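You operate a simulated robot arm through the tools that you are given. There is no shell and no other tool. Be economical: measure what you need, move in short steps, check, and stop when the job is done.

You run a simulated two-armed robot. Do the job below in one go: nothing can be reset, and whatever is moved stays where it is left.

Task
Take the lid off the grease tub and lay it down on the top of the tool bench.

Only the result counts: the job must be done as asked and must still hold three seconds after the hand-in. Knocking over, shifting, dropping, spilling or breaking anything else fails it. Lids that push on must go on centred and level and be pressed home; caps that screw on are set level and turned clockwise until they are tight.

Robot
Two 7-joint arms with two-finger grippers on one trunk, on a base that drives. Base frame: it is fixed to the floor where the robot stands at the start and does not move with it; the origin is under the middle of the robot, x ahead of it, y to its left, z up; the surface under the hand at the start is at about z = 850. Lengths are in mm, angles in degrees, forces in N, time in s.
The left shoulder is at the start at [123, 175, 963], the right one opposite. With the tool pointing down near the work surface each hand reaches from about 100 to 900 mm from the robot's upright axis, wherever it stands, measured 20 degrees to its own side. Payload 2.94 kg a hand.
Tool frame (each hand has its own): the origin (TCP) lies between the finger pads and is the grasp point; the fingertips stand 30 mm ahead of it; z points along the fingers, y is the line along which they close. Largest opening 138 mm; the body of the gripper starts 109 mm behind the TCP.
Orientation is that of the tool frame in the base frame, as a unit quaternion [w, x, y, z]. With the fingers straight down and closing along the base's y, the tool's x points along the base's -x, its y along +y and its z along -z.

Tools
- The arms move only by the tool send_rows. It takes "left_commands", "right_commands" or both (then of equal length, played together; a hand with none holds still); each is a list of rows, each a list of 7 numbers: the turn, a rotation vector about the tool's x, y, z in degrees, then the shift along the tool's x, y, z in cm, then the gripper command, from -1 (shut) to 1 (fully open), values between in proportion. In form: [[ax, ay, az, dx, dy, dz, hand], ...]. A call has 1 to 10 rows; each row shifts and turns the commanded pose from where the row before left it, along the tool's axes as they then stand. Rows are played at 5 a second. More than 50 mm and 8.6 degrees between two rows, or a gripper value outside its range, and nothing of the call is played. A pose out of reach is approached as far as the arm can. The call stops where the force on the tool passes 40 N (or 10 N more than at its start, if that is more) or the arm is blocked; 0.2 s more then pass. Each finger halts on what it meets, pressing with about 35 N; the grip force reading is that of the motor and also rises with nothing between the fingers. The clock runs only during rows and for 0.2 s after the last one: add rows that do not move to give the fingers time. The reply holds the time, the measured pose of the TCP, the force on the tool along the base axes, the opening and the grip force, in the units named above and with some noise, with the torque about the TCP (base axes, N m) and any sound that the robot's microphone picked up, and new pictures: "pictures" is both (left out), scene, wrist or none (wrist: the cameras of the hands that moved).
- Cameras (640 x 400 px; columns grow to the right, rows downward): "scene" is now at [294, -4, 1448]; the picture's right is [-0.07, -1.00, 0.00], its down [-0.58, 0.04, -0.81] and it looks along [0.81, -0.05, -0.58] (base axes); focal length 266 px, centre (320, 200). "left" rides on the left gripper at [71, -19, -146] in its tool frame; the picture's right is [0.26, 0.97, 0.00], its down [-0.85, 0.23, -0.48] and it looks along [-0.46, 0.12, 0.88] (tool axes); focal length 280 px, centre (320, 200). "right" rides on the right gripper at [71, 19, -146] in its tool frame; the picture's right is [-0.26, 0.97, 0.00], its down [-0.85, -0.23, -0.48] and it looks along [-0.46, -0.12, 0.88] (tool axes); focal length 280 px, centre (320, 200). There is no depth. A picture from a camera that has moved, and an enlarged one, comes with that camera's place and axes in the base frame and with its lens.
- raise_lower(by): slides the trunk up (or, below 0, down) by that many mm; the arms and the scene camera ride with it, the base frame stays. It gives what a move gives, with no picture.
- drive_base(legs): drives the robot by 1 to 6 legs, each [ahead, turn to the left] in mm and degrees, along the robot's own axes; the way and the turn of a leg run together, so that a leg with both is an arc; at most 1500 mm and 180 degrees a leg. The arms and the cameras ride along, it lands a little off, and it stops where it bumps. It gives what a move gives, and a new picture of the scene camera.
- head_to(pan, tilt): turns the head with the scene camera to pan (to the left, within 120 degrees either way) and tilt (down, from -29 to 69), counted from straight ahead of the robot. It gives what a move gives, and a new picture of the scene camera.
- zoom(camera, box): a new picture of the part [left, top, right, bottom] of that camera's present view, enlarged. No time passes.
- finish_job(): hands the job in; it is judged then, once.

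Go step by step. Nothing tells you exact positions but the pictures and the camera data: compare them with the known pose of the tool, close in by small moves and look again before you grip or let go. The budget is 120 turns and 260 pictures, counting those below and the enlarged ones. Unless the task says otherwise, let go and move clear before handing in, and close with one line.

The tools are called after "Call:" as a command line: name --argument value ..., lists and objects as JSON in quotes. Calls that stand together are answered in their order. send_rows: Moves the arms, as the interface text tells. Its arguments: {"type":"object","properties":{"left_commands":{"type":"array","items":{"type":"array","items":{"type":"number"}}},"right_commands":{"type":"array","items":{"type":"array","items":{"type":"number"}}},"pictures":{"type":"string","enum":["both","scene","wrist","none"]}},"required":[]} The other tools are called the same way: raise_lower (by) slides the trunk up or down; drive_base (legs) drives the base; head_to (pan, tilt) turns the head that bears the scene camera; zoom (camera, box) takes an enlarged picture of a part of a camera's view; finish_job () hands the job in.

At the start:

```text
clock: 0.0
left_ee_pos: [650.8, 240.3, 1071.4]
left_tcp_rot: [-0.001, -0.001, 1.0, 0.001]
left_wrist_force: [0.7, -0.3, -1.1]
left_ft_torque: [-0.01, 0.02, 0.0]
left_width: 138.0
left_grip_force: 0.1
right_ee_pos: [532.9, -232.2, 1200.8]
right_tcp_rot: [0.0, 0.0, 1.0, 0.001]
right_wrist_force: [0.2, -0.1, 0.1]
right_ft_torque: [0.01, 0.0, 0.01]
right_width: 138.1
right_grip_force: 0.0
trunk travel left (down, up): [-139.0, 595.0]
robot x, y, heading: [1.3, 1.7, -0.2]
head pan, tilt: [-3.8, 35.5]
```

scene: 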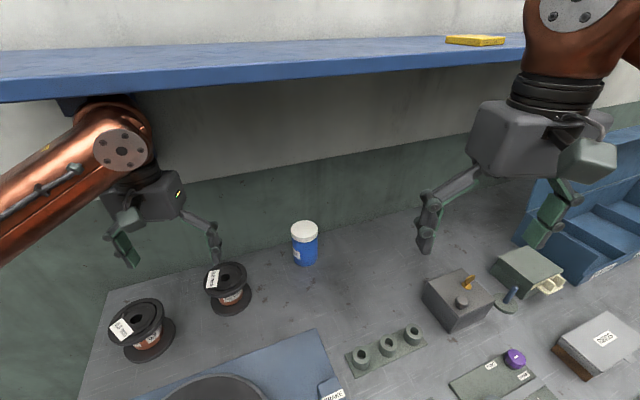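
right: 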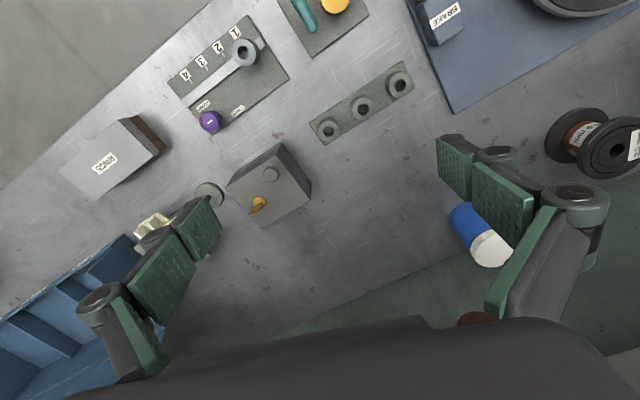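
left: 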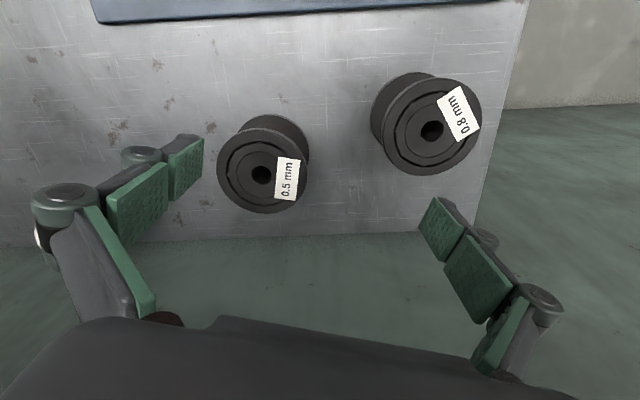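

I see a blue tub with a white lid at the back of the bench, under a shelf. I will enlarge it and check that it is the grease tub.

Call:
zoom --camera "scene" --box '[260, 200, 360, 280]'

Call:
head_to --pan 0 --tilt 55

```text
5.00 times, centred on (310, 240) of scene
camera zoom: at [294.0, -4.0, 1448.0], right [-0.07, -1.0, 0.0], down [-0.58, 0.04, -0.81], along [0.81, -0.05, -0.58], focal length 1329 px, centre (370, 0)
```

zoom: 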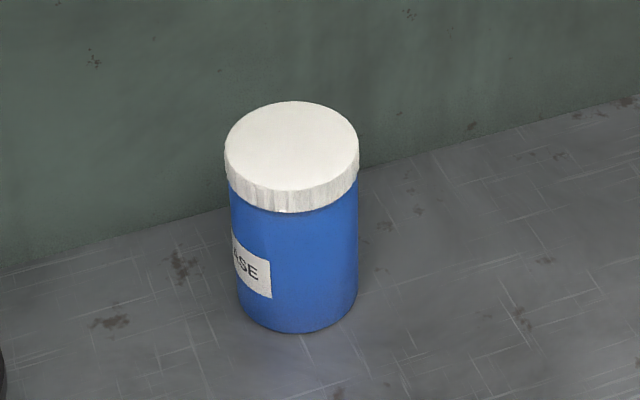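

```text
clock: 0.8
left_ee_pos: [650.4, 240.1, 1072.0]
left_tcp_rot: [0.0, -0.002, 1.0, 0.0]
left_wrist_force: [0.2, -0.7, 0.1]
left_ft_torque: [0.0, -0.01, -0.04]
left_width: 138.2
left_grip_force: 0.0
right_ee_pos: [532.5, -231.7, 1201.9]
right_tcp_rot: [-0.001, 0.0, 1.0, 0.002]
right_wrist_force: [0.1, 0.1, 0.6]
right_ft_torque: [0.01, 0.02, 0.01]
right_width: 138.0
right_grip_force: 0.1
trunk travel left (down, up): [-139.0, 595.0]
robot x, y, heading: [0.3, -1.4, -0.2]
head pan, tilt: [0.0, 55.0]
camera scene: at [278.5, 1.8, 1420.5], right [0.0, -1.0, 0.0], down [-0.82, 0.0, -0.57], along [0.57, 0.0, -0.82], focal length 266 px, centre (320, 200)
```

scene: 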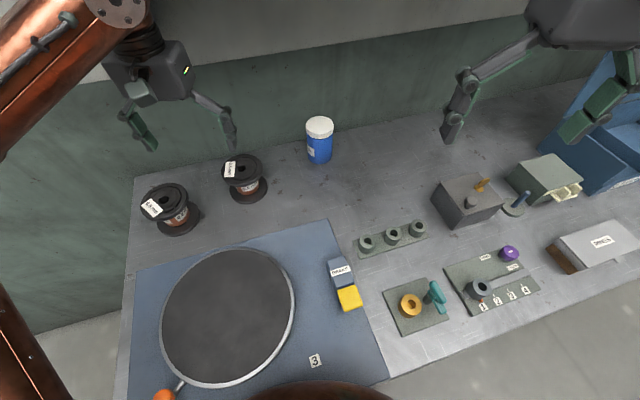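

The label ends in "ASE", so this is the grease tub. It stands at about (839, 5), its lid top at z≈962 and about 73 mm across. I'll back off a little to measure the shelf by parallax.

Call:
drive_base --legs '[[-250, 0]]'

Call:
head_to --pan 0 --tilt 30

```text
clock: 2.1
left_ee_pos: [369.6, 254.3, 1149.5]
left_tcp_rot: [0.081, -0.033, 0.996, -0.018]
left_wrist_force: [0.9, -1.2, 3.7]
left_ft_torque: [0.16, 0.07, -0.02]
left_width: 137.7
left_grip_force: 0.1
right_ee_pos: [297.0, -258.4, 1163.6]
right_tcp_rot: [-0.033, 0.049, 0.998, 0.003]
right_wrist_force: [-6.6, 2.6, 3.8]
right_ft_torque: [-0.33, -1.04, 0.0]
right_width: 138.1
right_grip_force: 0.0
trunk travel left (down, up): [-139.0, 595.0]
robot x, y, heading: [-122.1, 2.6, 0.4]
head pan, tilt: [0.0, 55.0]
stopped in leg 1: the robot was blocked; the commanded pose is now the measured one
camera scene: at [138.7, -0.7, 1425.6], right [0.0, -1.0, 0.0], down [-0.81, 0.0, -0.58], along [0.58, 0.01, -0.81], focal length 266 px, centre (320, 200)
```

scene: 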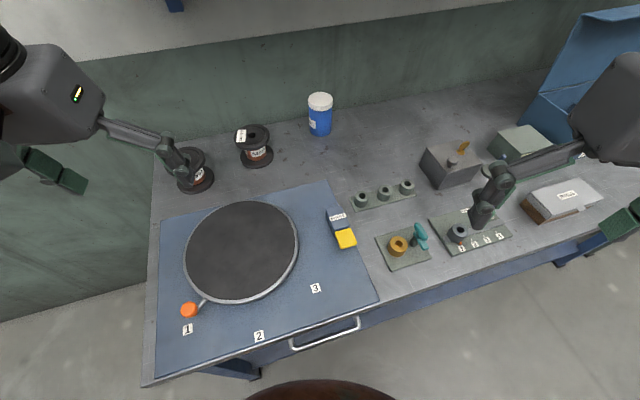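

```text
clock: 3.0
left_ee_pos: [413.5, 257.8, 1126.4]
left_tcp_rot: [0.06, -0.037, 0.997, -0.016]
left_wrist_force: [0.4, -0.6, -0.2]
left_ft_torque: [-0.02, 0.01, 0.0]
left_width: 137.9
left_grip_force: 0.1
right_ee_pos: [357.2, -263.9, 1125.3]
right_tcp_rot: [-0.096, 0.062, 0.993, -0.007]
right_wrist_force: [1.3, -1.3, -0.3]
right_ft_torque: [0.01, 0.07, -0.03]
right_width: 138.0
right_grip_force: 0.0
trunk travel left (down, up): [-139.0, 595.0]
robot x, y, heading: [-115.8, 3.3, 0.3]
head pan, tilt: [0.0, 30.0]
camera scene: at [256.3, 3.0, 1447.2], right [0.0, -1.0, 0.0], down [-0.55, 0.0, -0.84], along [0.84, 0.0, -0.55], focal length 266 px, centre (320, 200)
```

scene: 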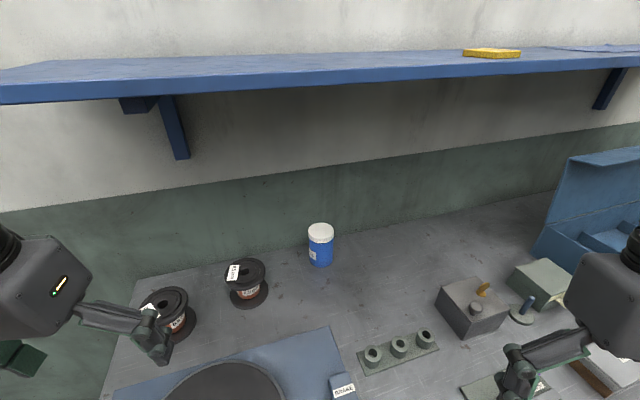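

The drive stopped early and the arms were jolted. I'll check that everything has settled before going on.

Call:
send_rows --left_commands '[[0, 0, 0, 0, 0, 0, 1], [0, 0, 0, 0, 0, 0, 1]]' --right_commands '[[0, 0, 0, 0, 0, 0, 1], [0, 0, 0, 0, 0, 0, 1]]'

Call:
head_to --pan 0 --tilt 35

```text
clock: 3.3
left_ee_pos: [330.9, 259.9, 1150.1]
left_tcp_rot: [0.099, -0.036, 0.994, -0.014]
left_wrist_force: [1.7, -0.8, -0.1]
left_ft_torque: [0.11, 0.27, -0.02]
left_width: 137.7
left_grip_force: 0.1
right_ee_pos: [287.6, -268.2, 1125.5]
right_tcp_rot: [-0.089, 0.072, 0.993, -0.001]
right_wrist_force: [1.3, -0.8, 0.4]
right_ft_torque: [0.08, 0.22, -0.01]
right_width: 138.1
right_grip_force: 0.1
trunk travel left (down, up): [-139.0, 595.0]
robot x, y, heading: [-116.2, 3.7, 0.2]
head pan, tilt: [0.0, 30.0]
stopped in row 1 (right hand): the arm was blocked; the commanded pose is now the measured one
camera scene: at [200.4, 1.6, 1454.1], right [0.0, -1.0, 0.0], down [-0.51, 0.0, -0.86], along [0.86, 0.0, -0.51], focal length 266 px, centre (320, 200)
camera right: at [247.8, -239.5, 1280.6], right [0.39, 0.92, -0.06], down [0.88, -0.35, 0.32], along [0.27, -0.18, -0.94], focal length 280 px, centre (320, 200)
camera left: at [232.1, 236.1, 1279.7], right [-0.32, 0.94, -0.09], down [0.72, 0.3, 0.63], along [0.62, 0.14, -0.78], focal length 280 px, centre (320, 200)
```

scene: 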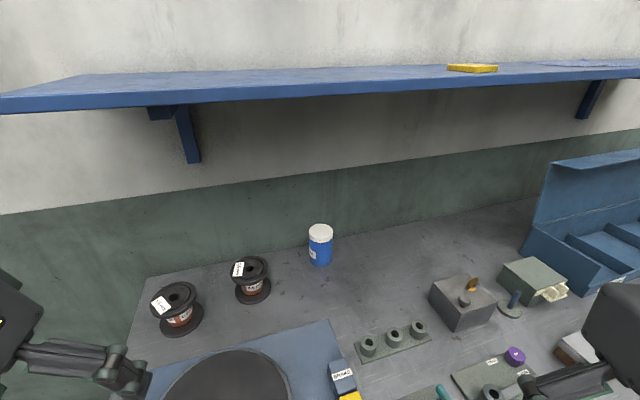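
right: 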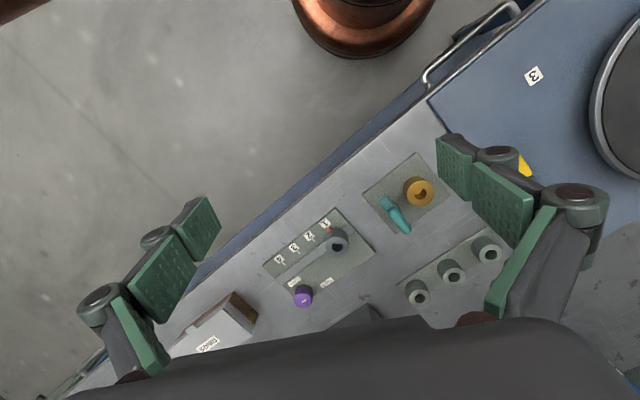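
left: 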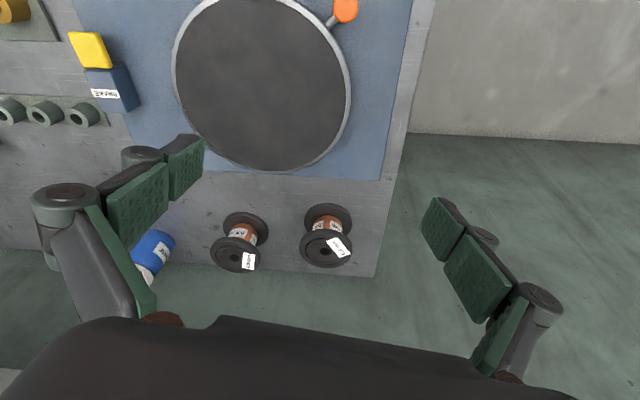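

```text
clock: 4.0
left_ee_pos: [364.8, 259.0, 1141.4]
left_tcp_rot: [0.082, -0.037, 0.996, -0.016]
left_wrist_force: [-0.4, -0.3, -0.6]
left_ft_torque: [0.03, -0.09, -0.02]
left_width: 137.7
left_grip_force: 0.1
right_ee_pos: [317.8, -263.0, 1130.0]
right_tcp_rot: [-0.087, 0.067, 0.994, -0.004]
right_wrist_force: [-0.1, 1.0, -0.3]
right_ft_torque: [-0.01, 0.0, -0.02]
right_width: 138.3
right_grip_force: 0.1
trunk travel left (down, up): [-139.0, 595.0]
robot x, y, heading: [-117.5, 1.1, 0.3]
head pan, tilt: [0.0, 35.0]
camera scene: at [213.9, 3.3, 1444.5], right [0.0, -1.0, 0.0], down [-0.59, 0.0, -0.8], along [0.8, 0.0, -0.59], focal length 266 px, centre (320, 200)
```

scene: 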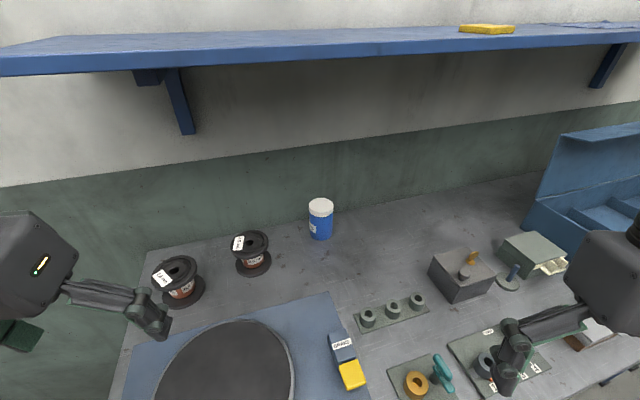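

The trunk still seems to be rocking after the abrupt stop. I'll let it settle.

Call:
send_rows --left_commands '[[0, 0, 0, 0, 0, 0, 1], [0, 0, 0, 0, 0, 0, 1], [0, 0, 0, 0, 0, 0, 1], [0, 0, 0, 0, 0, 0, 1], [0, 0, 0, 0, 0, 0, 1], [0, 0, 0, 0, 0, 0, 1], [0, 0, 0, 0, 0, 0, 1], [0, 0, 0, 0, 0, 0, 1], [0, 0, 0, 0, 0, 0, 1], [0, 0, 0, 0, 0, 0, 1]]' --pictures "none"

Call:
head_to --pan 0 --tilt 34

```text
clock: 6.2
left_ee_pos: [355.9, 257.5, 1144.4]
left_tcp_rot: [0.086, -0.037, 0.995, -0.016]
left_wrist_force: [0.8, 0.0, -0.4]
left_ft_torque: [0.03, -0.02, 0.0]
left_width: 137.8
left_grip_force: 0.0
right_ee_pos: [298.8, -261.8, 1141.9]
right_tcp_rot: [-0.067, 0.06, 0.996, -0.004]
right_wrist_force: [0.6, 0.0, -0.4]
right_ft_torque: [-0.02, -0.03, -0.01]
right_width: 138.1
right_grip_force: 0.0
trunk travel left (down, up): [-139.0, 595.0]
robot x, y, heading: [-117.5, -0.6, -0.0]
head pan, tilt: [0.0, 35.0]
```

```text
clock: 6.8
left_ee_pos: [355.0, 258.2, 1143.3]
left_tcp_rot: [0.087, -0.037, 0.995, -0.016]
left_wrist_force: [0.0, -0.1, 0.1]
left_ft_torque: [-0.01, 0.0, -0.01]
left_width: 138.0
left_grip_force: 0.1
right_ee_pos: [300.8, -263.3, 1142.1]
right_tcp_rot: [-0.068, 0.06, 0.996, -0.004]
right_wrist_force: [-0.8, -0.6, -0.6]
right_ft_torque: [-0.01, 0.03, 0.0]
right_width: 137.9
right_grip_force: 0.0
trunk travel left (down, up): [-139.0, 595.0]
robot x, y, heading: [-119.0, 0.0, 0.3]
head pan, tilt: [0.0, 34.0]
camera scene: at [176.5, 2.9, 1450.2], right [0.0, -1.0, 0.0], down [-0.56, 0.0, -0.83], along [0.83, 0.0, -0.56], focal length 266 px, centre (320, 200)
```

scene: 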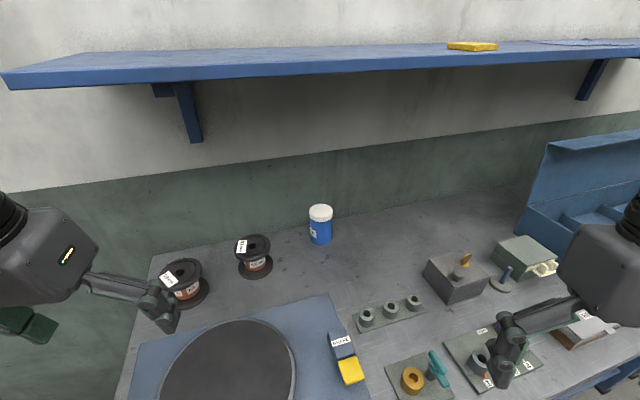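

The robot has settled at x≈-119. The shelf's front edge is near x≈660 with its underside at z≈1375, so a hand fits over the tub from above. I'll drive back to where it started.

Call:
drive_base --legs '[[60, 0], [65, 0]]'

Call:
send_rows --left_commands '[[0, 0, 0, 0, 0, 0, 1], [0, 0, 0, 0, 0, 0, 1], [0, 0, 0, 0, 0, 0, 1], [0, 0, 0, 0, 0, 0, 1], [0, 0, 0, 0, 0, 0, 1]]' --right_commands '[[0, 0, 0, 0, 0, 0, 1], [0, 0, 0, 0, 0, 0, 1], [0, 0, 0, 0, 0, 0, 1], [0, 0, 0, 0, 0, 0, 1], [0, 0, 0, 0, 0, 0, 1]]'

```text
clock: 8.4
left_ee_pos: [474.1, 257.0, 1147.3]
left_tcp_rot: [0.089, -0.036, 0.995, -0.017]
left_wrist_force: [-0.1, 0.1, 0.2]
left_ft_torque: [-0.03, -0.03, -0.01]
left_width: 138.2
left_grip_force: 0.0
right_ee_pos: [416.9, -262.7, 1144.8]
right_tcp_rot: [-0.064, 0.061, 0.996, -0.004]
right_wrist_force: [-0.9, -0.2, 0.3]
right_ft_torque: [0.02, 0.01, 0.01]
right_width: 137.9
right_grip_force: 0.0
trunk travel left (down, up): [-139.0, 595.0]
robot x, y, heading: [4.6, 2.8, 0.1]
head pan, tilt: [0.0, 34.0]
camera scene: at [290.6, 2.2, 1452.2], right [0.0, -1.0, 0.0], down [-0.55, 0.0, -0.83], along [0.83, 0.0, -0.55], focal length 266 px, centre (320, 200)
```

scene: 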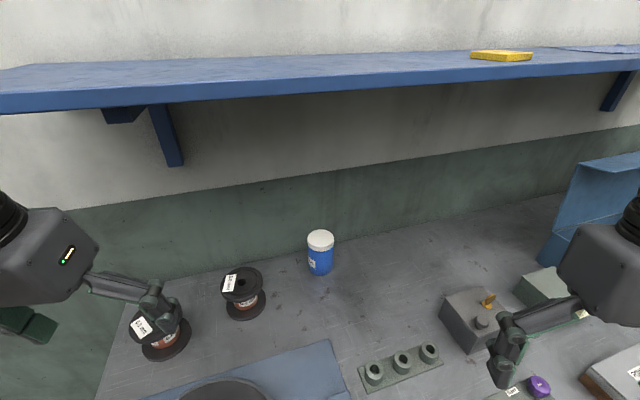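

```text
clock: 9.6
left_ee_pos: [473.2, 256.5, 1147.2]
left_tcp_rot: [0.089, -0.036, 0.995, -0.016]
left_wrist_force: [-0.5, -0.4, 0.4]
left_ft_torque: [-0.01, 0.0, -0.03]
left_width: 138.0
left_grip_force: 0.1
right_ee_pos: [414.7, -262.6, 1144.4]
right_tcp_rot: [-0.064, 0.061, 0.996, -0.002]
right_wrist_force: [0.1, 0.1, 0.5]
right_ft_torque: [-0.02, 0.04, 0.02]
right_width: 137.8
right_grip_force: 0.1
trunk travel left (down, up): [-139.0, 595.0]
robot x, y, heading: [5.5, -0.1, 0.3]
head pan, tilt: [0.0, 34.0]
camera scene: at [290.7, 2.1, 1452.3], right [0.0, -1.0, 0.0], down [-0.55, 0.0, -0.83], along [0.83, 0.0, -0.55], focal length 266 px, centre (320, 200)
camera right: at [367.6, -235.4, 1297.5], right [0.37, 0.93, -0.05], down [0.87, -0.33, 0.37], along [0.32, -0.18, -0.93], focal length 280 px, centre (320, 200)
camera left: at [378.6, 235.2, 1279.2], right [-0.32, 0.94, -0.08], down [0.73, 0.31, 0.61], along [0.6, 0.14, -0.79], focal length 280 px, centre (320, 200)
```

scene: 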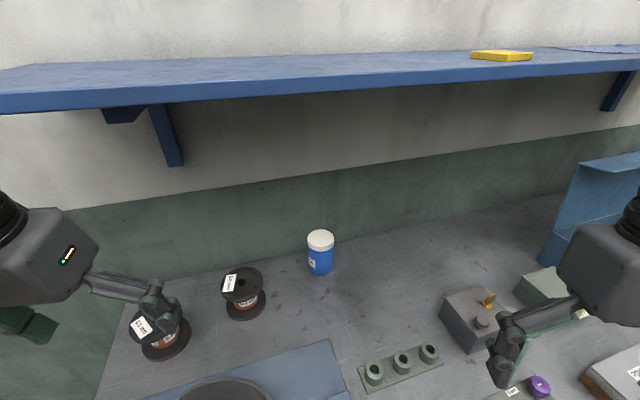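
right: 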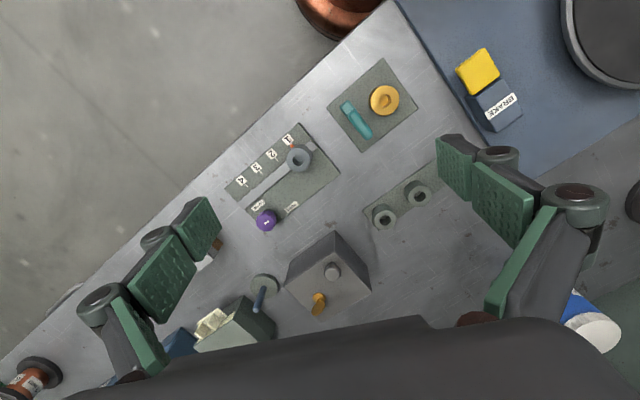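
left: 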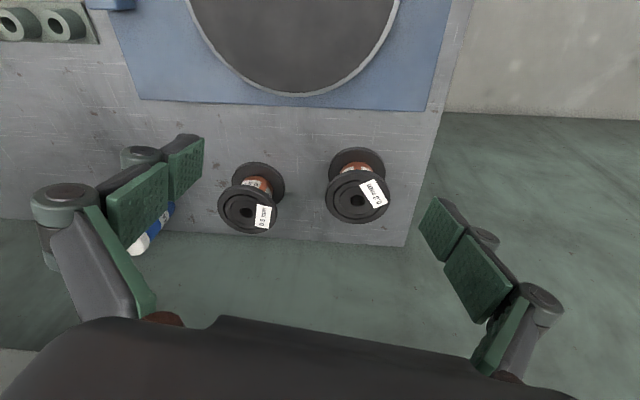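

The bench is open to the right of the tub, around (835, -170), so the lid can go there. I'll level the right hand and bring it toward the tub, staying high.

Call:
send_rows --right_commands '[[-0.1, -3.6, -3.5, 0, 0, 0, 1], [-0.1, -3.6, -3.5, 0, 0, 0, 1], [0, 0, 0, -4, 2, 0, 1], [0, 0, 0, -4, 2, 0, 1], [0, 0, 0, -4, 2, 0, 1], [0, 0, 0, -4, 2, 0, 1], [0, 0, 0, -4, 2, 0, 1], [0, 0, 0, -4, 2, 0, 1], [0, 0, 0, -4, 2, 0, 1], [0, 0, 0, -4, 2, 0, 1]]'

```text
clock: 11.8
left_ee_pos: [475.6, 271.0, 1141.7]
left_tcp_rot: [0.095, -0.037, 0.995, -0.011]
left_wrist_force: [1.3, 1.4, 1.7]
left_ft_torque: [-0.13, 0.11, -0.04]
left_width: 138.1
left_grip_force: 0.0
right_ee_pos: [661.3, -53.3, 1146.6]
right_tcp_rot: [0.035, -0.071, 0.993, 0.086]
right_wrist_force: [1.4, 2.4, -3.0]
right_ft_torque: [-0.22, 0.15, 0.03]
right_width: 137.9
right_grip_force: 0.0
right hand out of reach, approached as far as the arm can: row 1, 10
trunk travel left (down, up): [-139.0, 595.0]
robot x, y, heading: [3.7, -0.8, -0.8]
head pan, tilt: [0.0, 34.0]
stopped in row 10 (right hand): the arm was blocked; the commanded pose is now the measured one
camera scene: at [163.2, -41.3, 1488.0], right [-0.01, -1.0, -0.03], down [-0.48, 0.03, -0.88], along [0.88, 0.0, -0.48], focal length 266 px, centre (320, 200)
camera right: at [580.1, -70.4, 1287.2], right [0.12, 0.98, 0.18], down [0.84, -0.19, 0.5], along [0.52, 0.09, -0.85], focal length 280 px, centre (320, 200)
```

scene: 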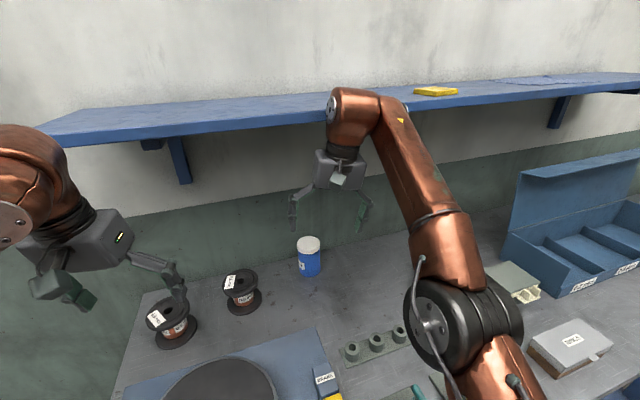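
right: 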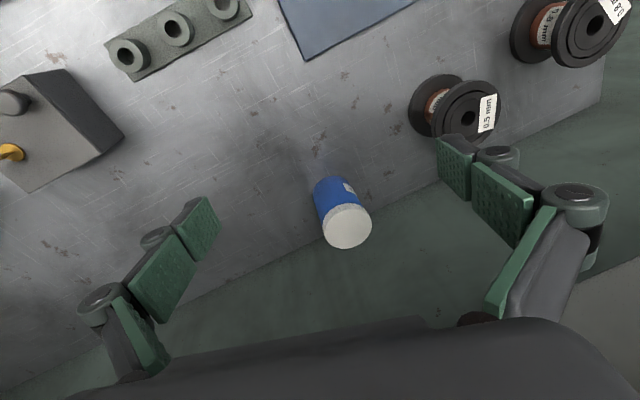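

The wrist touched the shelf's front edge because the hand was too high. I'll back off, level the hand, and go in lower.

Call:
send_rows --right_commands '[[0, 0, 0, 4, 0, 0, 1], [0, 0, 0, 4, 0, 0, 1], [0, 0, 0, 0, 0, 0, 1], [0, 0, 0, 0, 0, 0, 1], [0, 0, 0, 0, 0, 0, 1], [0, 0, 0, 0, 0, 0, 1], [0, 0, 0, 0, 0, 0, 1]]' --pictures "scene"

```text
clock: 12.2
left_ee_pos: [585.9, 325.7, 1039.0]
left_tcp_rot: [0.058, -0.042, 0.997, -0.013]
left_wrist_force: [-5.1, 3.5, 3.2]
left_ft_torque: [-0.44, -0.6, -0.02]
left_width: 138.2
left_grip_force: 0.0
right_ee_pos: [685.0, 23.4, 1047.9]
right_tcp_rot: [-0.013, -0.108, 0.99, 0.086]
right_wrist_force: [-3.1, 3.8, 3.2]
right_ft_torque: [-0.47, -0.43, -0.05]
right_width: 137.3
right_grip_force: 0.2
trunk travel left (down, up): [-139.0, 595.0]
robot x, y, heading: [0.5, 2.5, -1.2]
head pan, tilt: [0.0, 34.0]
stopped in row 1 (left hand): the arm was blocked; the commanded pose is now the measured one
camera scene: at [179.4, 9.0, 1480.5], right [-0.01, -1.0, 0.01], down [-0.49, 0.0, -0.87], along [0.87, -0.02, -0.49], focal length 266 px, centre (320, 200)
```

scene: 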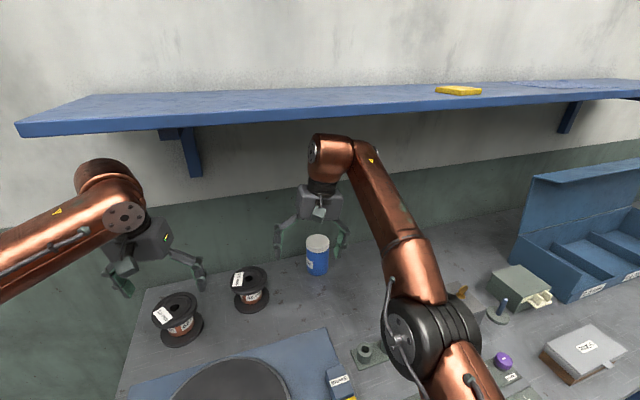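

The trunk is still swaying from the contact. I'll wait for it to settle before moving further.

Call:
send_rows --right_commands '[[0, 0, 0, 0, 0, 0, 1], [0, 0, 0, 0, 0, 0, 1], [0, 0, 0, 0, 0, 0, 1], [0, 0, 0, 0, 0, 0, 1], [0, 0, 0, 0, 0, 0, 1], [0, 0, 0, 0, 0, 0, 1], [0, 0, 0, 0, 0, 0, 1], [0, 0, 0, 0, 0, 0, 1], [0, 0, 0, 0, 0, 0, 1], [0, 0, 0, 0, 0, 0, 1]]' --pictures "both"

```text
clock: 12.5
left_ee_pos: [665.3, 302.4, 965.3]
left_tcp_rot: [-0.013, -0.061, 0.998, 0.0]
left_wrist_force: [-2.6, 0.4, 4.2]
left_ft_torque: [-0.12, -0.42, 0.01]
left_width: 136.9
left_grip_force: 0.0
right_ee_pos: [782.5, -22.1, 947.7]
right_tcp_rot: [-0.064, -0.069, 0.992, 0.085]
right_wrist_force: [0.2, -1.6, 8.1]
right_ft_torque: [0.08, -0.12, -0.04]
right_width: 137.0
right_grip_force: 0.1
trunk travel left (down, up): [-139.0, 595.0]
robot x, y, heading: [2.1, -3.8, -0.1]
head pan, tilt: [0.0, 34.0]
stopped in row 1 (left hand): the arm was blocked; the commanded pose is now the measured one
camera scene: at [295.0, -4.0, 1448.3], right [0.0, -1.0, 0.0], down [-0.56, 0.0, -0.83], along [0.83, 0.0, -0.56], focal length 266 px, centre (320, 200)
camera right: at [730.2, -37.2, 1101.4], right [0.14, 0.98, 0.14], down [0.93, -0.18, 0.33], along [0.35, 0.09, -0.93], focal length 280 px, centre (320, 200)
```

scene: 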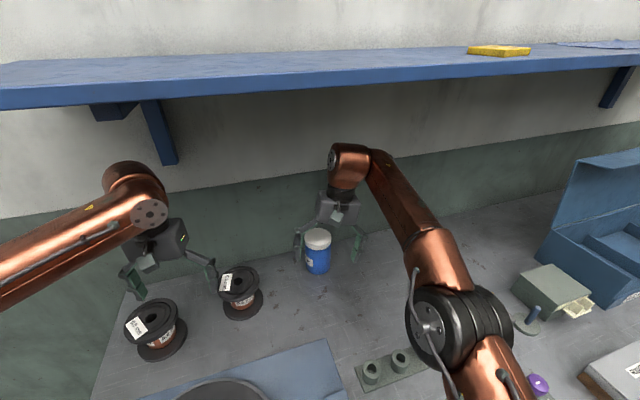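
right: 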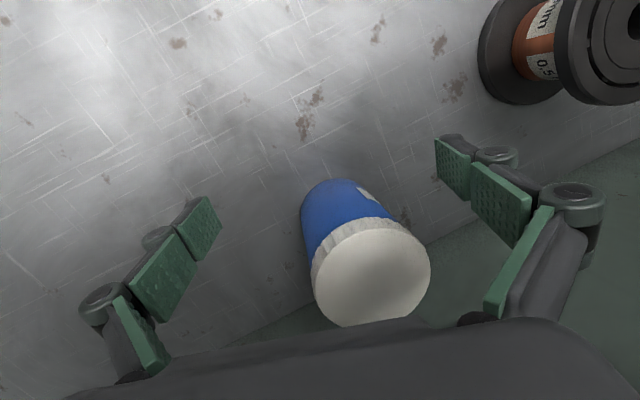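

The sway carried the right hand close to the tub. I'll wait for it to settle fully without commanding any motion.

Call:
send_rows --right_commands '[[0, 0, 0, 0, 0, 0, 1], [0, 0, 0, 0, 0, 0, 1], [0, 0, 0, 0, 0, 0, 1], [0, 0, 0, 0, 0, 0, 1], [0, 0, 0, 0, 0, 0, 1], [0, 0, 0, 0, 0, 0, 1], [0, 0, 0, 0, 0, 0, 1]]' --pictures "both"

```text
clock: 13.0
left_ee_pos: [648.9, 314.1, 984.0]
left_tcp_rot: [-0.001, -0.062, 0.998, -0.005]
left_wrist_force: [-0.9, 0.0, 0.9]
left_ft_torque: [0.0, -0.01, -0.02]
left_width: 137.9
left_grip_force: 0.1
right_ee_pos: [771.8, -6.3, 972.9]
right_tcp_rot: [-0.054, -0.072, 0.993, 0.082]
right_wrist_force: [0.2, -0.4, 0.6]
right_ft_torque: [0.05, 0.01, -0.01]
right_width: 137.7
right_grip_force: 0.2
trunk travel left (down, up): [-139.0, 595.0]
robot x, y, heading: [2.0, -3.2, -0.3]
head pan, tilt: [0.0, 34.0]
stopped in row 2 (right hand): the arm was blocked; the commanded pose is now the measured one
camera scene: at [293.9, -1.5, 1451.1], right [0.0, -1.0, 0.0], down [-0.56, 0.0, -0.83], along [0.83, 0.0, -0.56], focal length 266 px, centre (320, 200)
camera right: at [716.5, -20.7, 1126.8], right [0.13, 0.98, 0.14], down [0.92, -0.17, 0.35], along [0.36, 0.08, -0.93], focal length 280 px, centre (320, 200)
```

scene: 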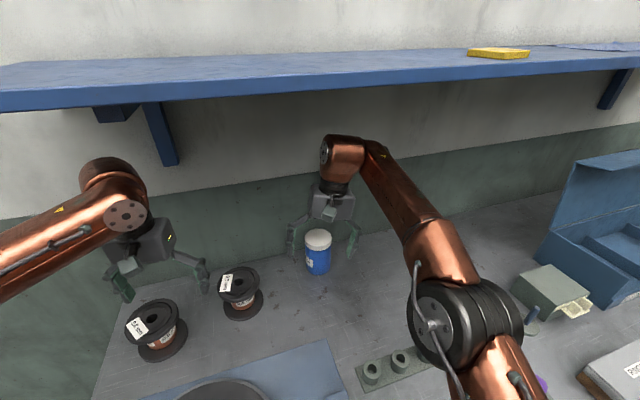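
right: 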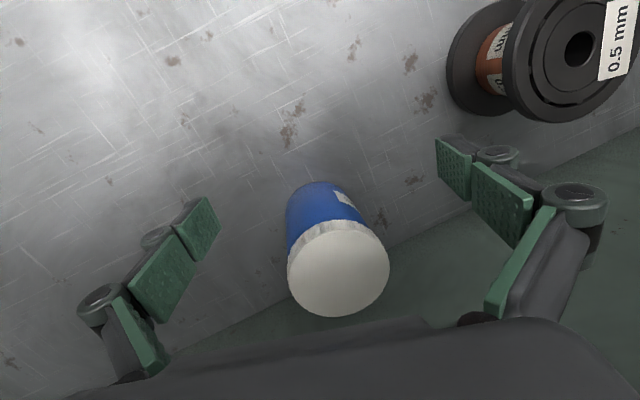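

It is nearly settled. I'll raise the right hand to clear the lid and let it settle.

Call:
send_rows --right_commands '[[0, 0, 0, 0, 0, -1, 1], [0, 0, 0, 0, 0, -1, 1], [0, 0, 0, 0, 0, -1, 1], [0, 0, 0, 0, 0, -1, 1], [0, 0, 0, 0, 0, -1, 1], [0, 0, 0, 0, 0, 0, 1], [0, 0, 0, 0, 0, 0, 1], [0, 0, 0, 0, 0, 0, 1], [0, 0, 0, 0, 0, 0, 1]]' --pictures "none"

```text
clock: 15.0
left_ee_pos: [647.7, 313.7, 984.3]
left_tcp_rot: [0.0, -0.062, 0.998, -0.006]
left_wrist_force: [-0.2, 0.4, 0.1]
left_ft_torque: [-0.01, -0.02, 0.01]
left_width: 137.9
left_grip_force: 0.1
right_ee_pos: [759.3, -12.7, 1019.1]
right_tcp_rot: [-0.053, -0.073, 0.992, 0.082]
right_wrist_force: [0.2, -0.3, 0.7]
right_ft_torque: [-0.03, -0.02, 0.02]
right_width: 138.0
right_grip_force: 0.0
right hand out of reach, approached as far as the arm can: row 2, 3, 4, 5
trunk travel left (down, up): [-139.0, 595.0]
robot x, y, heading: [2.4, -1.2, -0.5]
head pan, tilt: [0.0, 34.0]
```

The arm is near its reach limit at this height. Raising the trunk should help, so I'll raise it a little at a time, lowering the hand to match and levelling it.

Call:
raise_lower --by 60

Call:
send_rows --right_commands '[[0, 0, 0, 0, 0, 0, 1], [3.1, -2, 2.8, 0, 0, 1, 1], [3.1, -2, 2.8, 0, 0, 1, 1], [3.2, -2.1, 2.8, 0, 0, 1, 1], [0, 0, 0, 0, 0, 1, 1], [0, 0, 0, 0, 0, 1, 1], [0, 0, 0, 0, 0, 0, 1], [0, 0, 0, 0, 0, 0, 1]]'

```text
clock: 16.0
left_ee_pos: [654.5, 312.2, 1038.8]
left_tcp_rot: [-0.004, -0.063, 0.998, -0.003]
left_wrist_force: [1.0, -0.4, 0.4]
left_ft_torque: [0.03, 0.03, 0.01]
left_width: 138.0
left_grip_force: 0.0
right_ee_pos: [750.1, -15.8, 1082.5]
right_tcp_rot: [-0.055, -0.069, 0.994, 0.071]
right_wrist_force: [1.0, -0.6, 1.0]
right_ft_torque: [0.02, -0.01, 0.01]
right_width: 138.0
right_grip_force: 0.0
trunk travel left (down, up): [-199.0, 535.0]
robot x, y, heading: [5.0, 1.0, -0.1]
head pan, tilt: [0.0, 34.0]
```

```text
clock: 16.8
left_ee_pos: [628.6, 312.7, 1053.7]
left_tcp_rot: [0.007, -0.063, 0.998, -0.001]
left_wrist_force: [0.9, -2.3, -2.5]
left_ft_torque: [0.18, 0.08, -0.03]
left_width: 137.3
left_grip_force: 0.1
right_ee_pos: [735.2, -31.0, 1082.9]
right_tcp_rot: [0.012, -0.003, 1.0, 0.017]
right_wrist_force: [0.7, 0.1, 1.0]
right_ft_torque: [0.0, 0.02, 0.01]
right_width: 137.9
right_grip_force: 0.1
right hand out of reach, approached as far as the arm can: row 2
trunk travel left (down, up): [-199.0, 535.0]
robot x, y, heading: [3.4, -2.3, -0.2]
head pan, tilt: [0.0, 34.0]
stopped in row 4 (right hand): the arm was blocked; the commanded pose is now the measured one
camera scene: at [291.0, -6.7, 1513.2], right [-0.01, -1.0, 0.0], down [-0.59, 0.01, -0.81], along [0.81, 0.0, -0.59], focal length 266 px, centre (320, 200)
camera right: at [661.2, -15.9, 1227.0], right [0.26, 0.97, 0.04], down [0.84, -0.24, 0.49], along [0.48, -0.09, -0.87], focal length 280 px, centre (320, 200)
```

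scene: 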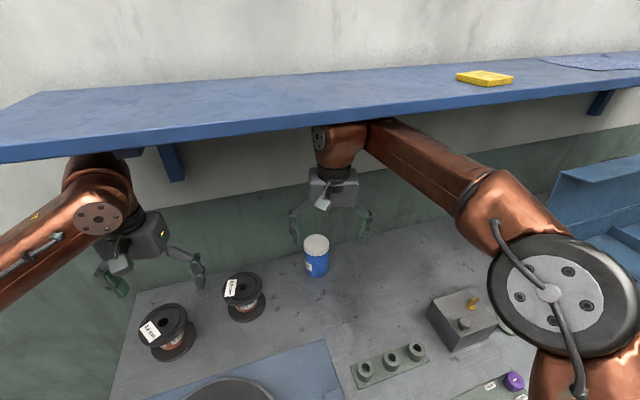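
right: 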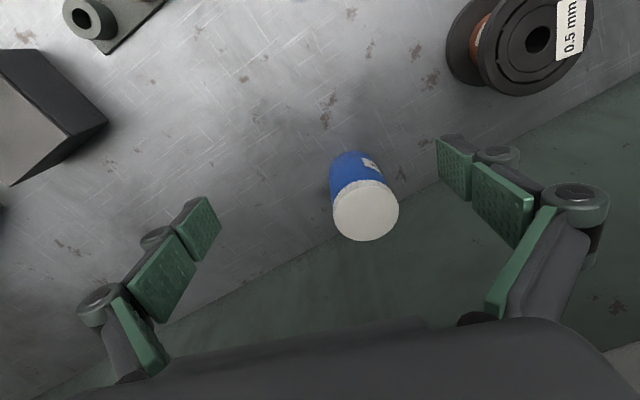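

Near-level now, but the wrist pressed up against the shelf. I'll take the hand straight down, away from it.

Call:
send_rows --right_commands '[[0, 0, 0, 0, 0, 1, 1], [0, 0, 0, 0, 0, 1, 1], [0, 0, 0, 0, 0, 1, 1], [0, 0, 0, 0, 0, 1, 1], [0, 0, 0, 0, 0, 1, 1], [0, 0, 0, 0, 0, 0, 1], [0, 0, 0, 0, 0, 0, 1], [0, 0, 0, 0, 0, 0, 1]]' --pictures "none"

Call:
send_rows --right_commands '[[0, 0, 0, 0, 0, 0, 1], [0, 0, 0, 0, 0, 0, 1], [0, 0, 0, 0, 0, 0, 1], [0, 0, 0, 0, 0, 0, 1], [0, 0, 0, 0, 0, 0, 1]]'

```text
clock: 17.2
left_ee_pos: [597.4, 314.7, 1065.9]
left_tcp_rot: [0.024, -0.065, 0.998, 0.0]
left_wrist_force: [1.6, 0.2, -2.6]
left_ft_torque: [-0.01, 0.27, 0.01]
left_width: 137.9
left_grip_force: 0.2
right_ee_pos: [706.9, -33.5, 1082.9]
right_tcp_rot: [0.019, 0.0, 1.0, 0.013]
right_wrist_force: [0.0, 1.4, 0.3]
right_ft_torque: [-0.01, 0.05, 0.02]
right_width: 138.0
right_grip_force: 0.0
trunk travel left (down, up): [-199.0, 535.0]
robot x, y, heading: [1.2, -1.5, -0.4]
head pan, tilt: [0.0, 34.0]
stopped in row 1 (right hand): the arm was blocked; the commanded pose is now the measured one
```

```text
clock: 17.5
left_ee_pos: [566.6, 313.1, 1078.3]
left_tcp_rot: [0.037, -0.064, 0.997, 0.0]
left_wrist_force: [1.1, 0.7, -0.1]
left_ft_torque: [-0.02, 0.11, -0.02]
left_width: 137.8
left_grip_force: 0.1
right_ee_pos: [674.2, -36.8, 1080.9]
right_tcp_rot: [0.017, -0.003, 1.0, 0.002]
right_wrist_force: [-0.2, -0.1, 0.1]
right_ft_torque: [-0.04, 0.0, 0.01]
right_width: 138.3
right_grip_force: 0.0
trunk travel left (down, up): [-199.0, 535.0]
robot x, y, heading: [-1.1, -6.4, -0.6]
head pan, tilt: [0.0, 34.0]
stopped in row 1 (right hand): the arm was blocked; the commanded pose is now the measured one
camera scene: at [289.3, -8.6, 1512.2], right [-0.01, -1.0, 0.0], down [-0.59, 0.01, -0.81], along [0.81, -0.01, -0.59], focal length 266 px, centre (320, 200)
camera right: at [597.6, -18.3, 1224.6], right [0.25, 0.97, 0.01], down [0.83, -0.23, 0.5], along [0.49, -0.12, -0.86], focal length 280 px, centre (320, 200)
```

scene: 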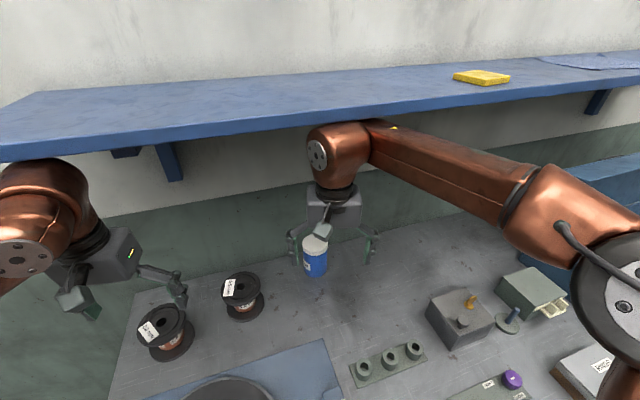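
right: 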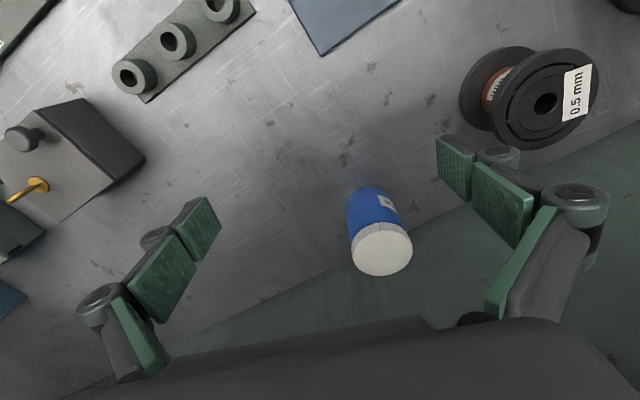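

Call:
send_rows --right_commands '[[0, 0, 0, 0, 0, 0, 1], [0, 0, 0, 0, 0, 0.5, 1], [0, 0, 0, 0, 0, 1, 1], [0, 0, 0, 0, 0, 1, 1], [0, 0, 0, 0, 0, 1, 1], [0, 0, 0, 0, 0, 1, 1], [0, 0, 0, 0, 0, 1, 1], [0, 0, 0, 0, 0, 1, 1], [0, 0, 0, 0, 0, 0, 1], [0, 0, 0, 0, 0, 0, 1]]' --pictures "scene"

```text
clock: 17.8
left_ee_pos: [533.6, 315.0, 1090.1]
left_tcp_rot: [0.053, -0.065, 0.997, 0.0]
left_wrist_force: [0.2, 0.8, -2.3]
left_ft_torque: [-0.11, 0.09, 0.03]
left_width: 137.8
left_grip_force: 0.1
right_ee_pos: [640.7, -38.5, 1084.8]
right_tcp_rot: [0.02, -0.003, 1.0, -0.004]
right_wrist_force: [-0.4, -0.4, 0.3]
right_ft_torque: [0.03, 0.02, -0.02]
right_width: 138.0
right_grip_force: 0.0
trunk travel left (down, up): [-199.0, 535.0]
robot x, y, heading: [1.4, -0.7, -0.6]
head pan, tilt: [0.0, 34.0]
stopped in row 1 (right hand): the arm was blocked; the commanded pose is now the measured one
camera scene: at [283.5, -6.5, 1513.5], right [-0.01, -1.0, 0.0], down [-0.58, 0.01, -0.81], along [0.81, -0.01, -0.58], focal length 266 px, centre (320, 200)
```

scene: 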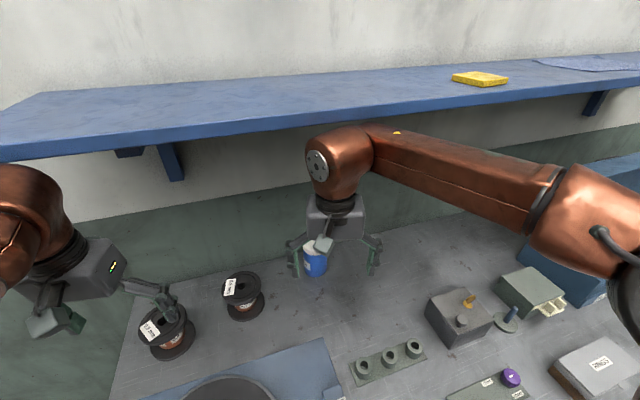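

Call:
send_rows --right_commands '[[0, 0, 0, 0, 0, 0, 1], [0, 0, 0, 0, 0, 0, 1], [0, 0, 0, 0, 0, 0, 1], [0, 0, 0, 0, 0, 0, 1], [0, 0, 0, 0, 0, 0, 1], [0, 0, 0, 0, 0, 0, 1]]' --pictures "scene"

Call:
send_rows --right_commands '[[0, 0, 0, 0, 0, 0, 1], [0, 0, 0, 0, 0, 0, 1], [0, 0, 0, 0, 0, 0, 1], [0, 0, 0, 0, 0, 0, 1], [0, 0, 0, 0, 0, 0, 1], [0, 0, 0, 0, 0, 0, 1]]' --pictures "scene"

```text
clock: 19.2
left_ee_pos: [536.5, 314.3, 1091.1]
left_tcp_rot: [0.051, -0.064, 0.997, -0.001]
left_wrist_force: [-0.5, -0.6, -1.0]
left_ft_torque: [0.03, 0.03, -0.02]
left_width: 138.2
left_grip_force: 0.2
right_ee_pos: [642.4, -36.9, 1084.5]
right_tcp_rot: [0.019, -0.006, 1.0, -0.005]
right_wrist_force: [0.1, -0.5, 0.3]
right_ft_torque: [-0.01, 0.03, 0.01]
right_width: 138.1
right_grip_force: 0.1
trunk travel left (down, up): [-199.0, 535.0]
robot x, y, heading: [2.4, 0.9, -0.3]
head pan, tilt: [0.0, 34.0]
camera scene: at [260.9, -6.6, 1514.6], right [-0.01, -1.0, 0.0], down [-0.57, 0.01, -0.82], along [0.82, -0.01, -0.57], focal length 266 px, centre (320, 200)
```

scene: 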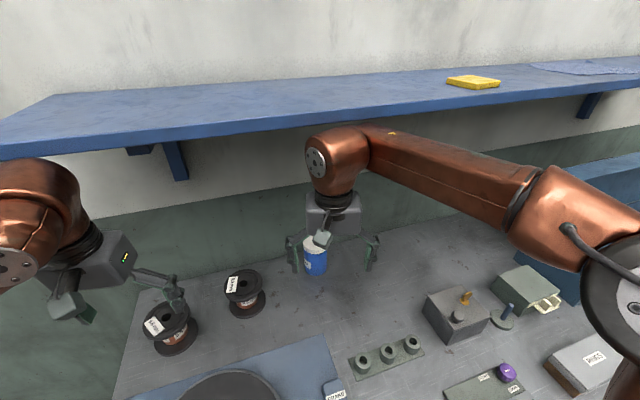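

```text
clock: 20.6
left_ee_pos: [537.1, 314.5, 1090.6]
left_tcp_rot: [0.051, -0.063, 0.997, -0.002]
left_wrist_force: [-0.1, 0.3, 0.1]
left_ft_torque: [-0.02, 0.02, -0.03]
left_width: 138.0
left_grip_force: 0.0
right_ee_pos: [642.3, -35.2, 1084.5]
right_tcp_rot: [0.019, -0.007, 1.0, -0.004]
right_wrist_force: [0.1, 0.8, 0.2]
right_ft_torque: [-0.01, 0.0, 0.02]
right_width: 138.2
right_grip_force: 0.0
trunk travel left (down, up): [-199.0, 535.0]
robot x, y, heading: [-0.5, -8.1, -0.6]
head pan, tilt: [0.0, 34.0]
camera scene: at [252.9, -5.9, 1515.1], right [-0.01, -1.0, 0.0], down [-0.57, 0.01, -0.82], along [0.82, -0.01, -0.57], focal length 266 px, centre (320, 200)
```

scene: 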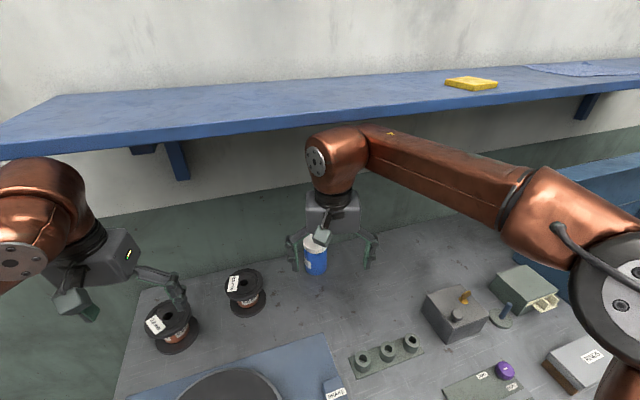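

Settled again, but the trunk leans back slightly, so something on the right arm is still pressing on the shelf edge. I'll bring the right hand down and a little back.

Call:
send_rows --right_commands '[[0, 0, 0, 0.5, 0, 0.5, 1], [0, 0, 0, 0.5, 0, 0.5, 1], [0, 0, 0, 0.5, 0, 0.5, 1], [0, 0, 0, 0.5, 0, 1, 1], [0, 0, 0, 0.5, 0, 1, 1], [0, 0, 0, 0.5, 0, 1, 1], [0, 0, 0, 0, 0, 0, 1], [0, 0, 0, 0, 0, 0, 1], [0, 0, 0, 0, 0, 0, 1]]' --pictures "scene"

```text
clock: 22.6
left_ee_pos: [524.7, 316.3, 1095.4]
left_tcp_rot: [0.058, -0.063, 0.996, -0.004]
left_wrist_force: [0.4, 0.2, -0.3]
left_ft_torque: [-0.03, 0.13, -0.01]
left_width: 138.0
left_grip_force: 0.1
right_ee_pos: [604.5, -31.2, 1057.9]
right_tcp_rot: [0.037, -0.005, 0.999, 0.0]
right_wrist_force: [1.2, 1.1, -0.6]
right_ft_torque: [-0.03, 0.11, 0.01]
right_width: 137.8
right_grip_force: 0.0
trunk travel left (down, up): [-199.0, 535.0]
robot x, y, heading: [0.0, -2.0, -0.6]
head pan, tilt: [0.0, 34.0]
camera scene: at [247.0, -2.5, 1516.4], right [-0.01, -1.0, 0.0], down [-0.56, 0.01, -0.83], along [0.83, -0.01, -0.56], focal length 266 px, centre (320, 200)
```

scene: 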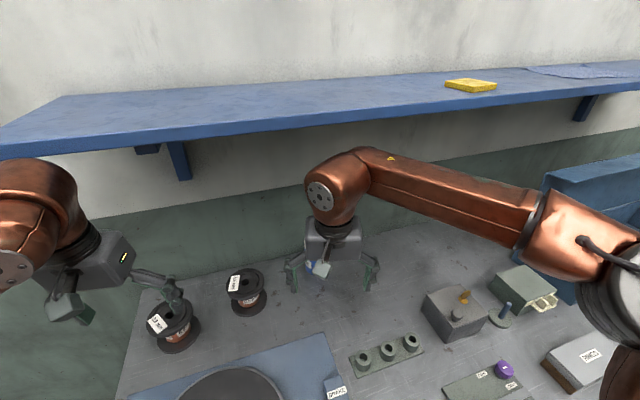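

The right arm is now clear of the shelf. I'll level it and drop to about z=1020 before going under the shelf.

Call:
send_rows --right_commands '[[0, 2, 0.3, 0, 0, 0.5, 1], [0, 2, 0.3, 0, 0, 1, 1], [0, 0, 0, 0, 0, 1, 1], [0, 0, 0, 0, 0, 1, 1], [0, 0, 0, 0, 0, 0.3, 1], [0, 0, 0, 0, 0, 0, 1], [0, 0, 0, 0, 0, 0, 1], [0, 0, 0, 0, 0, 0, 1], [0, 0, 0, 0, 0, 0, 1], [0, 0, 0, 0, 0, 0, 1]]'

```text
clock: 24.8
left_ee_pos: [534.6, 317.5, 1090.5]
left_tcp_rot: [0.052, -0.064, 0.997, -0.003]
left_wrist_force: [0.3, -0.4, -0.2]
left_ft_torque: [0.02, -0.04, 0.0]
left_width: 138.1
left_grip_force: 0.1
right_ee_pos: [614.9, -30.5, 1014.1]
right_tcp_rot: [-0.002, 0.001, 1.0, 0.001]
right_wrist_force: [-0.3, 0.1, -0.2]
right_ft_torque: [-0.01, 0.03, 0.03]
right_width: 137.8
right_grip_force: 0.2
trunk travel left (down, up): [-199.0, 535.0]
robot x, y, heading: [2.6, 1.7, -0.6]
head pan, tilt: [0.0, 34.0]
camera scene: at [242.2, -2.6, 1516.5], right [-0.01, -1.0, 0.0], down [-0.56, 0.01, -0.83], along [0.83, -0.01, -0.56], focal length 266 px, centre (320, 200)
camera right: at [543.3, -11.7, 1159.0], right [0.26, 0.96, 0.0], down [0.85, -0.23, 0.47], along [0.46, -0.12, -0.88], focal length 280 px, centre (320, 200)
```

scene: 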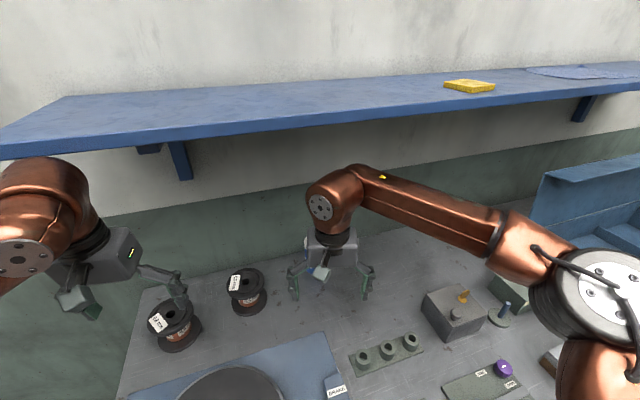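
right: 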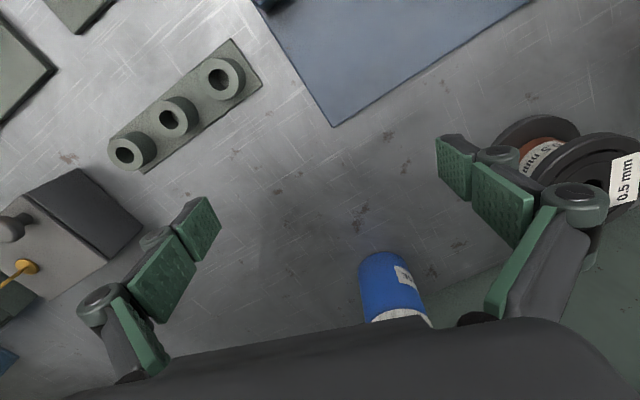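

The hand is level and steady at (615, -30, 1014), and the wrist camera also puts the tub near (840, 8). I'll move forward under the shelf toward the tub with the fingertips above the lid.

Call:
send_rows --right_commands '[[0, 0, 0, -1, 0.3, -0.5, 1], [0, 0, 0, -2, 0.4, -0.5, 1], [0, 0, 0, -2, 0.4, 0, 1], [0, 0, 0, -2, 0.4, 0, 1], [0, 0, 0, -2, 0.4, 0, 1], [0, 0, 0, -2, 0.4, 0, 1], [0, 0, 0, -2, 0.4, 0, 1], [0, 0, 0, -1, 0.4, 0, 1], [0, 0, 0, 0, 0, 0, 1], [0, 0, 0, 0, 0, 0, 1]]'

```text
clock: 27.0
left_ee_pos: [532.6, 316.8, 1090.7]
left_tcp_rot: [0.054, -0.065, 0.996, -0.003]
left_wrist_force: [0.5, -0.4, 0.6]
left_ft_torque: [-0.02, 0.03, 0.01]
left_width: 138.1
left_grip_force: 0.1
right_ee_pos: [755.1, 1.1, 1024.7]
right_tcp_rot: [-0.001, 0.0, 1.0, 0.0]
right_wrist_force: [0.2, 0.3, 0.2]
right_ft_torque: [0.02, -0.01, 0.01]
right_width: 138.0
right_grip_force: 0.1
trunk travel left (down, up): [-199.0, 535.0]
robot x, y, heading: [0.5, -2.9, -1.0]
head pan, tilt: [0.0, 34.0]
camera scene: at [241.8, -2.1, 1516.7], right [-0.01, -1.0, 0.0], down [-0.56, 0.01, -0.83], along [0.83, -0.01, -0.56], focal length 266 px, centre (320, 200)
camera right: at [684.0, 19.1, 1169.8], right [0.26, 0.96, 0.0], down [0.85, -0.23, 0.47], along [0.46, -0.12, -0.88], focal length 280 px, centre (320, 200)
```

scene: 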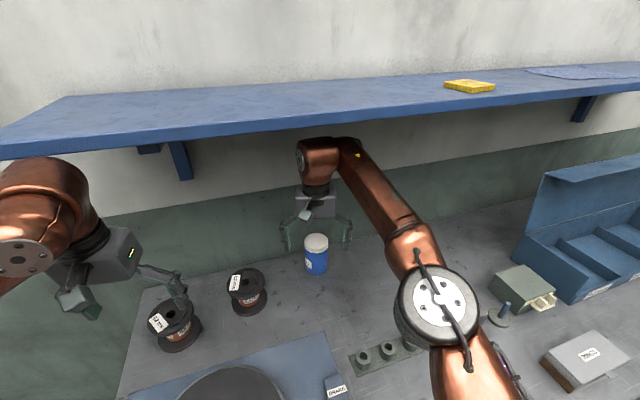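
right: 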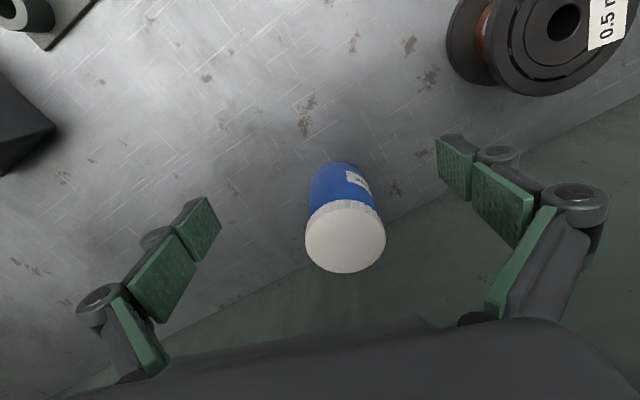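

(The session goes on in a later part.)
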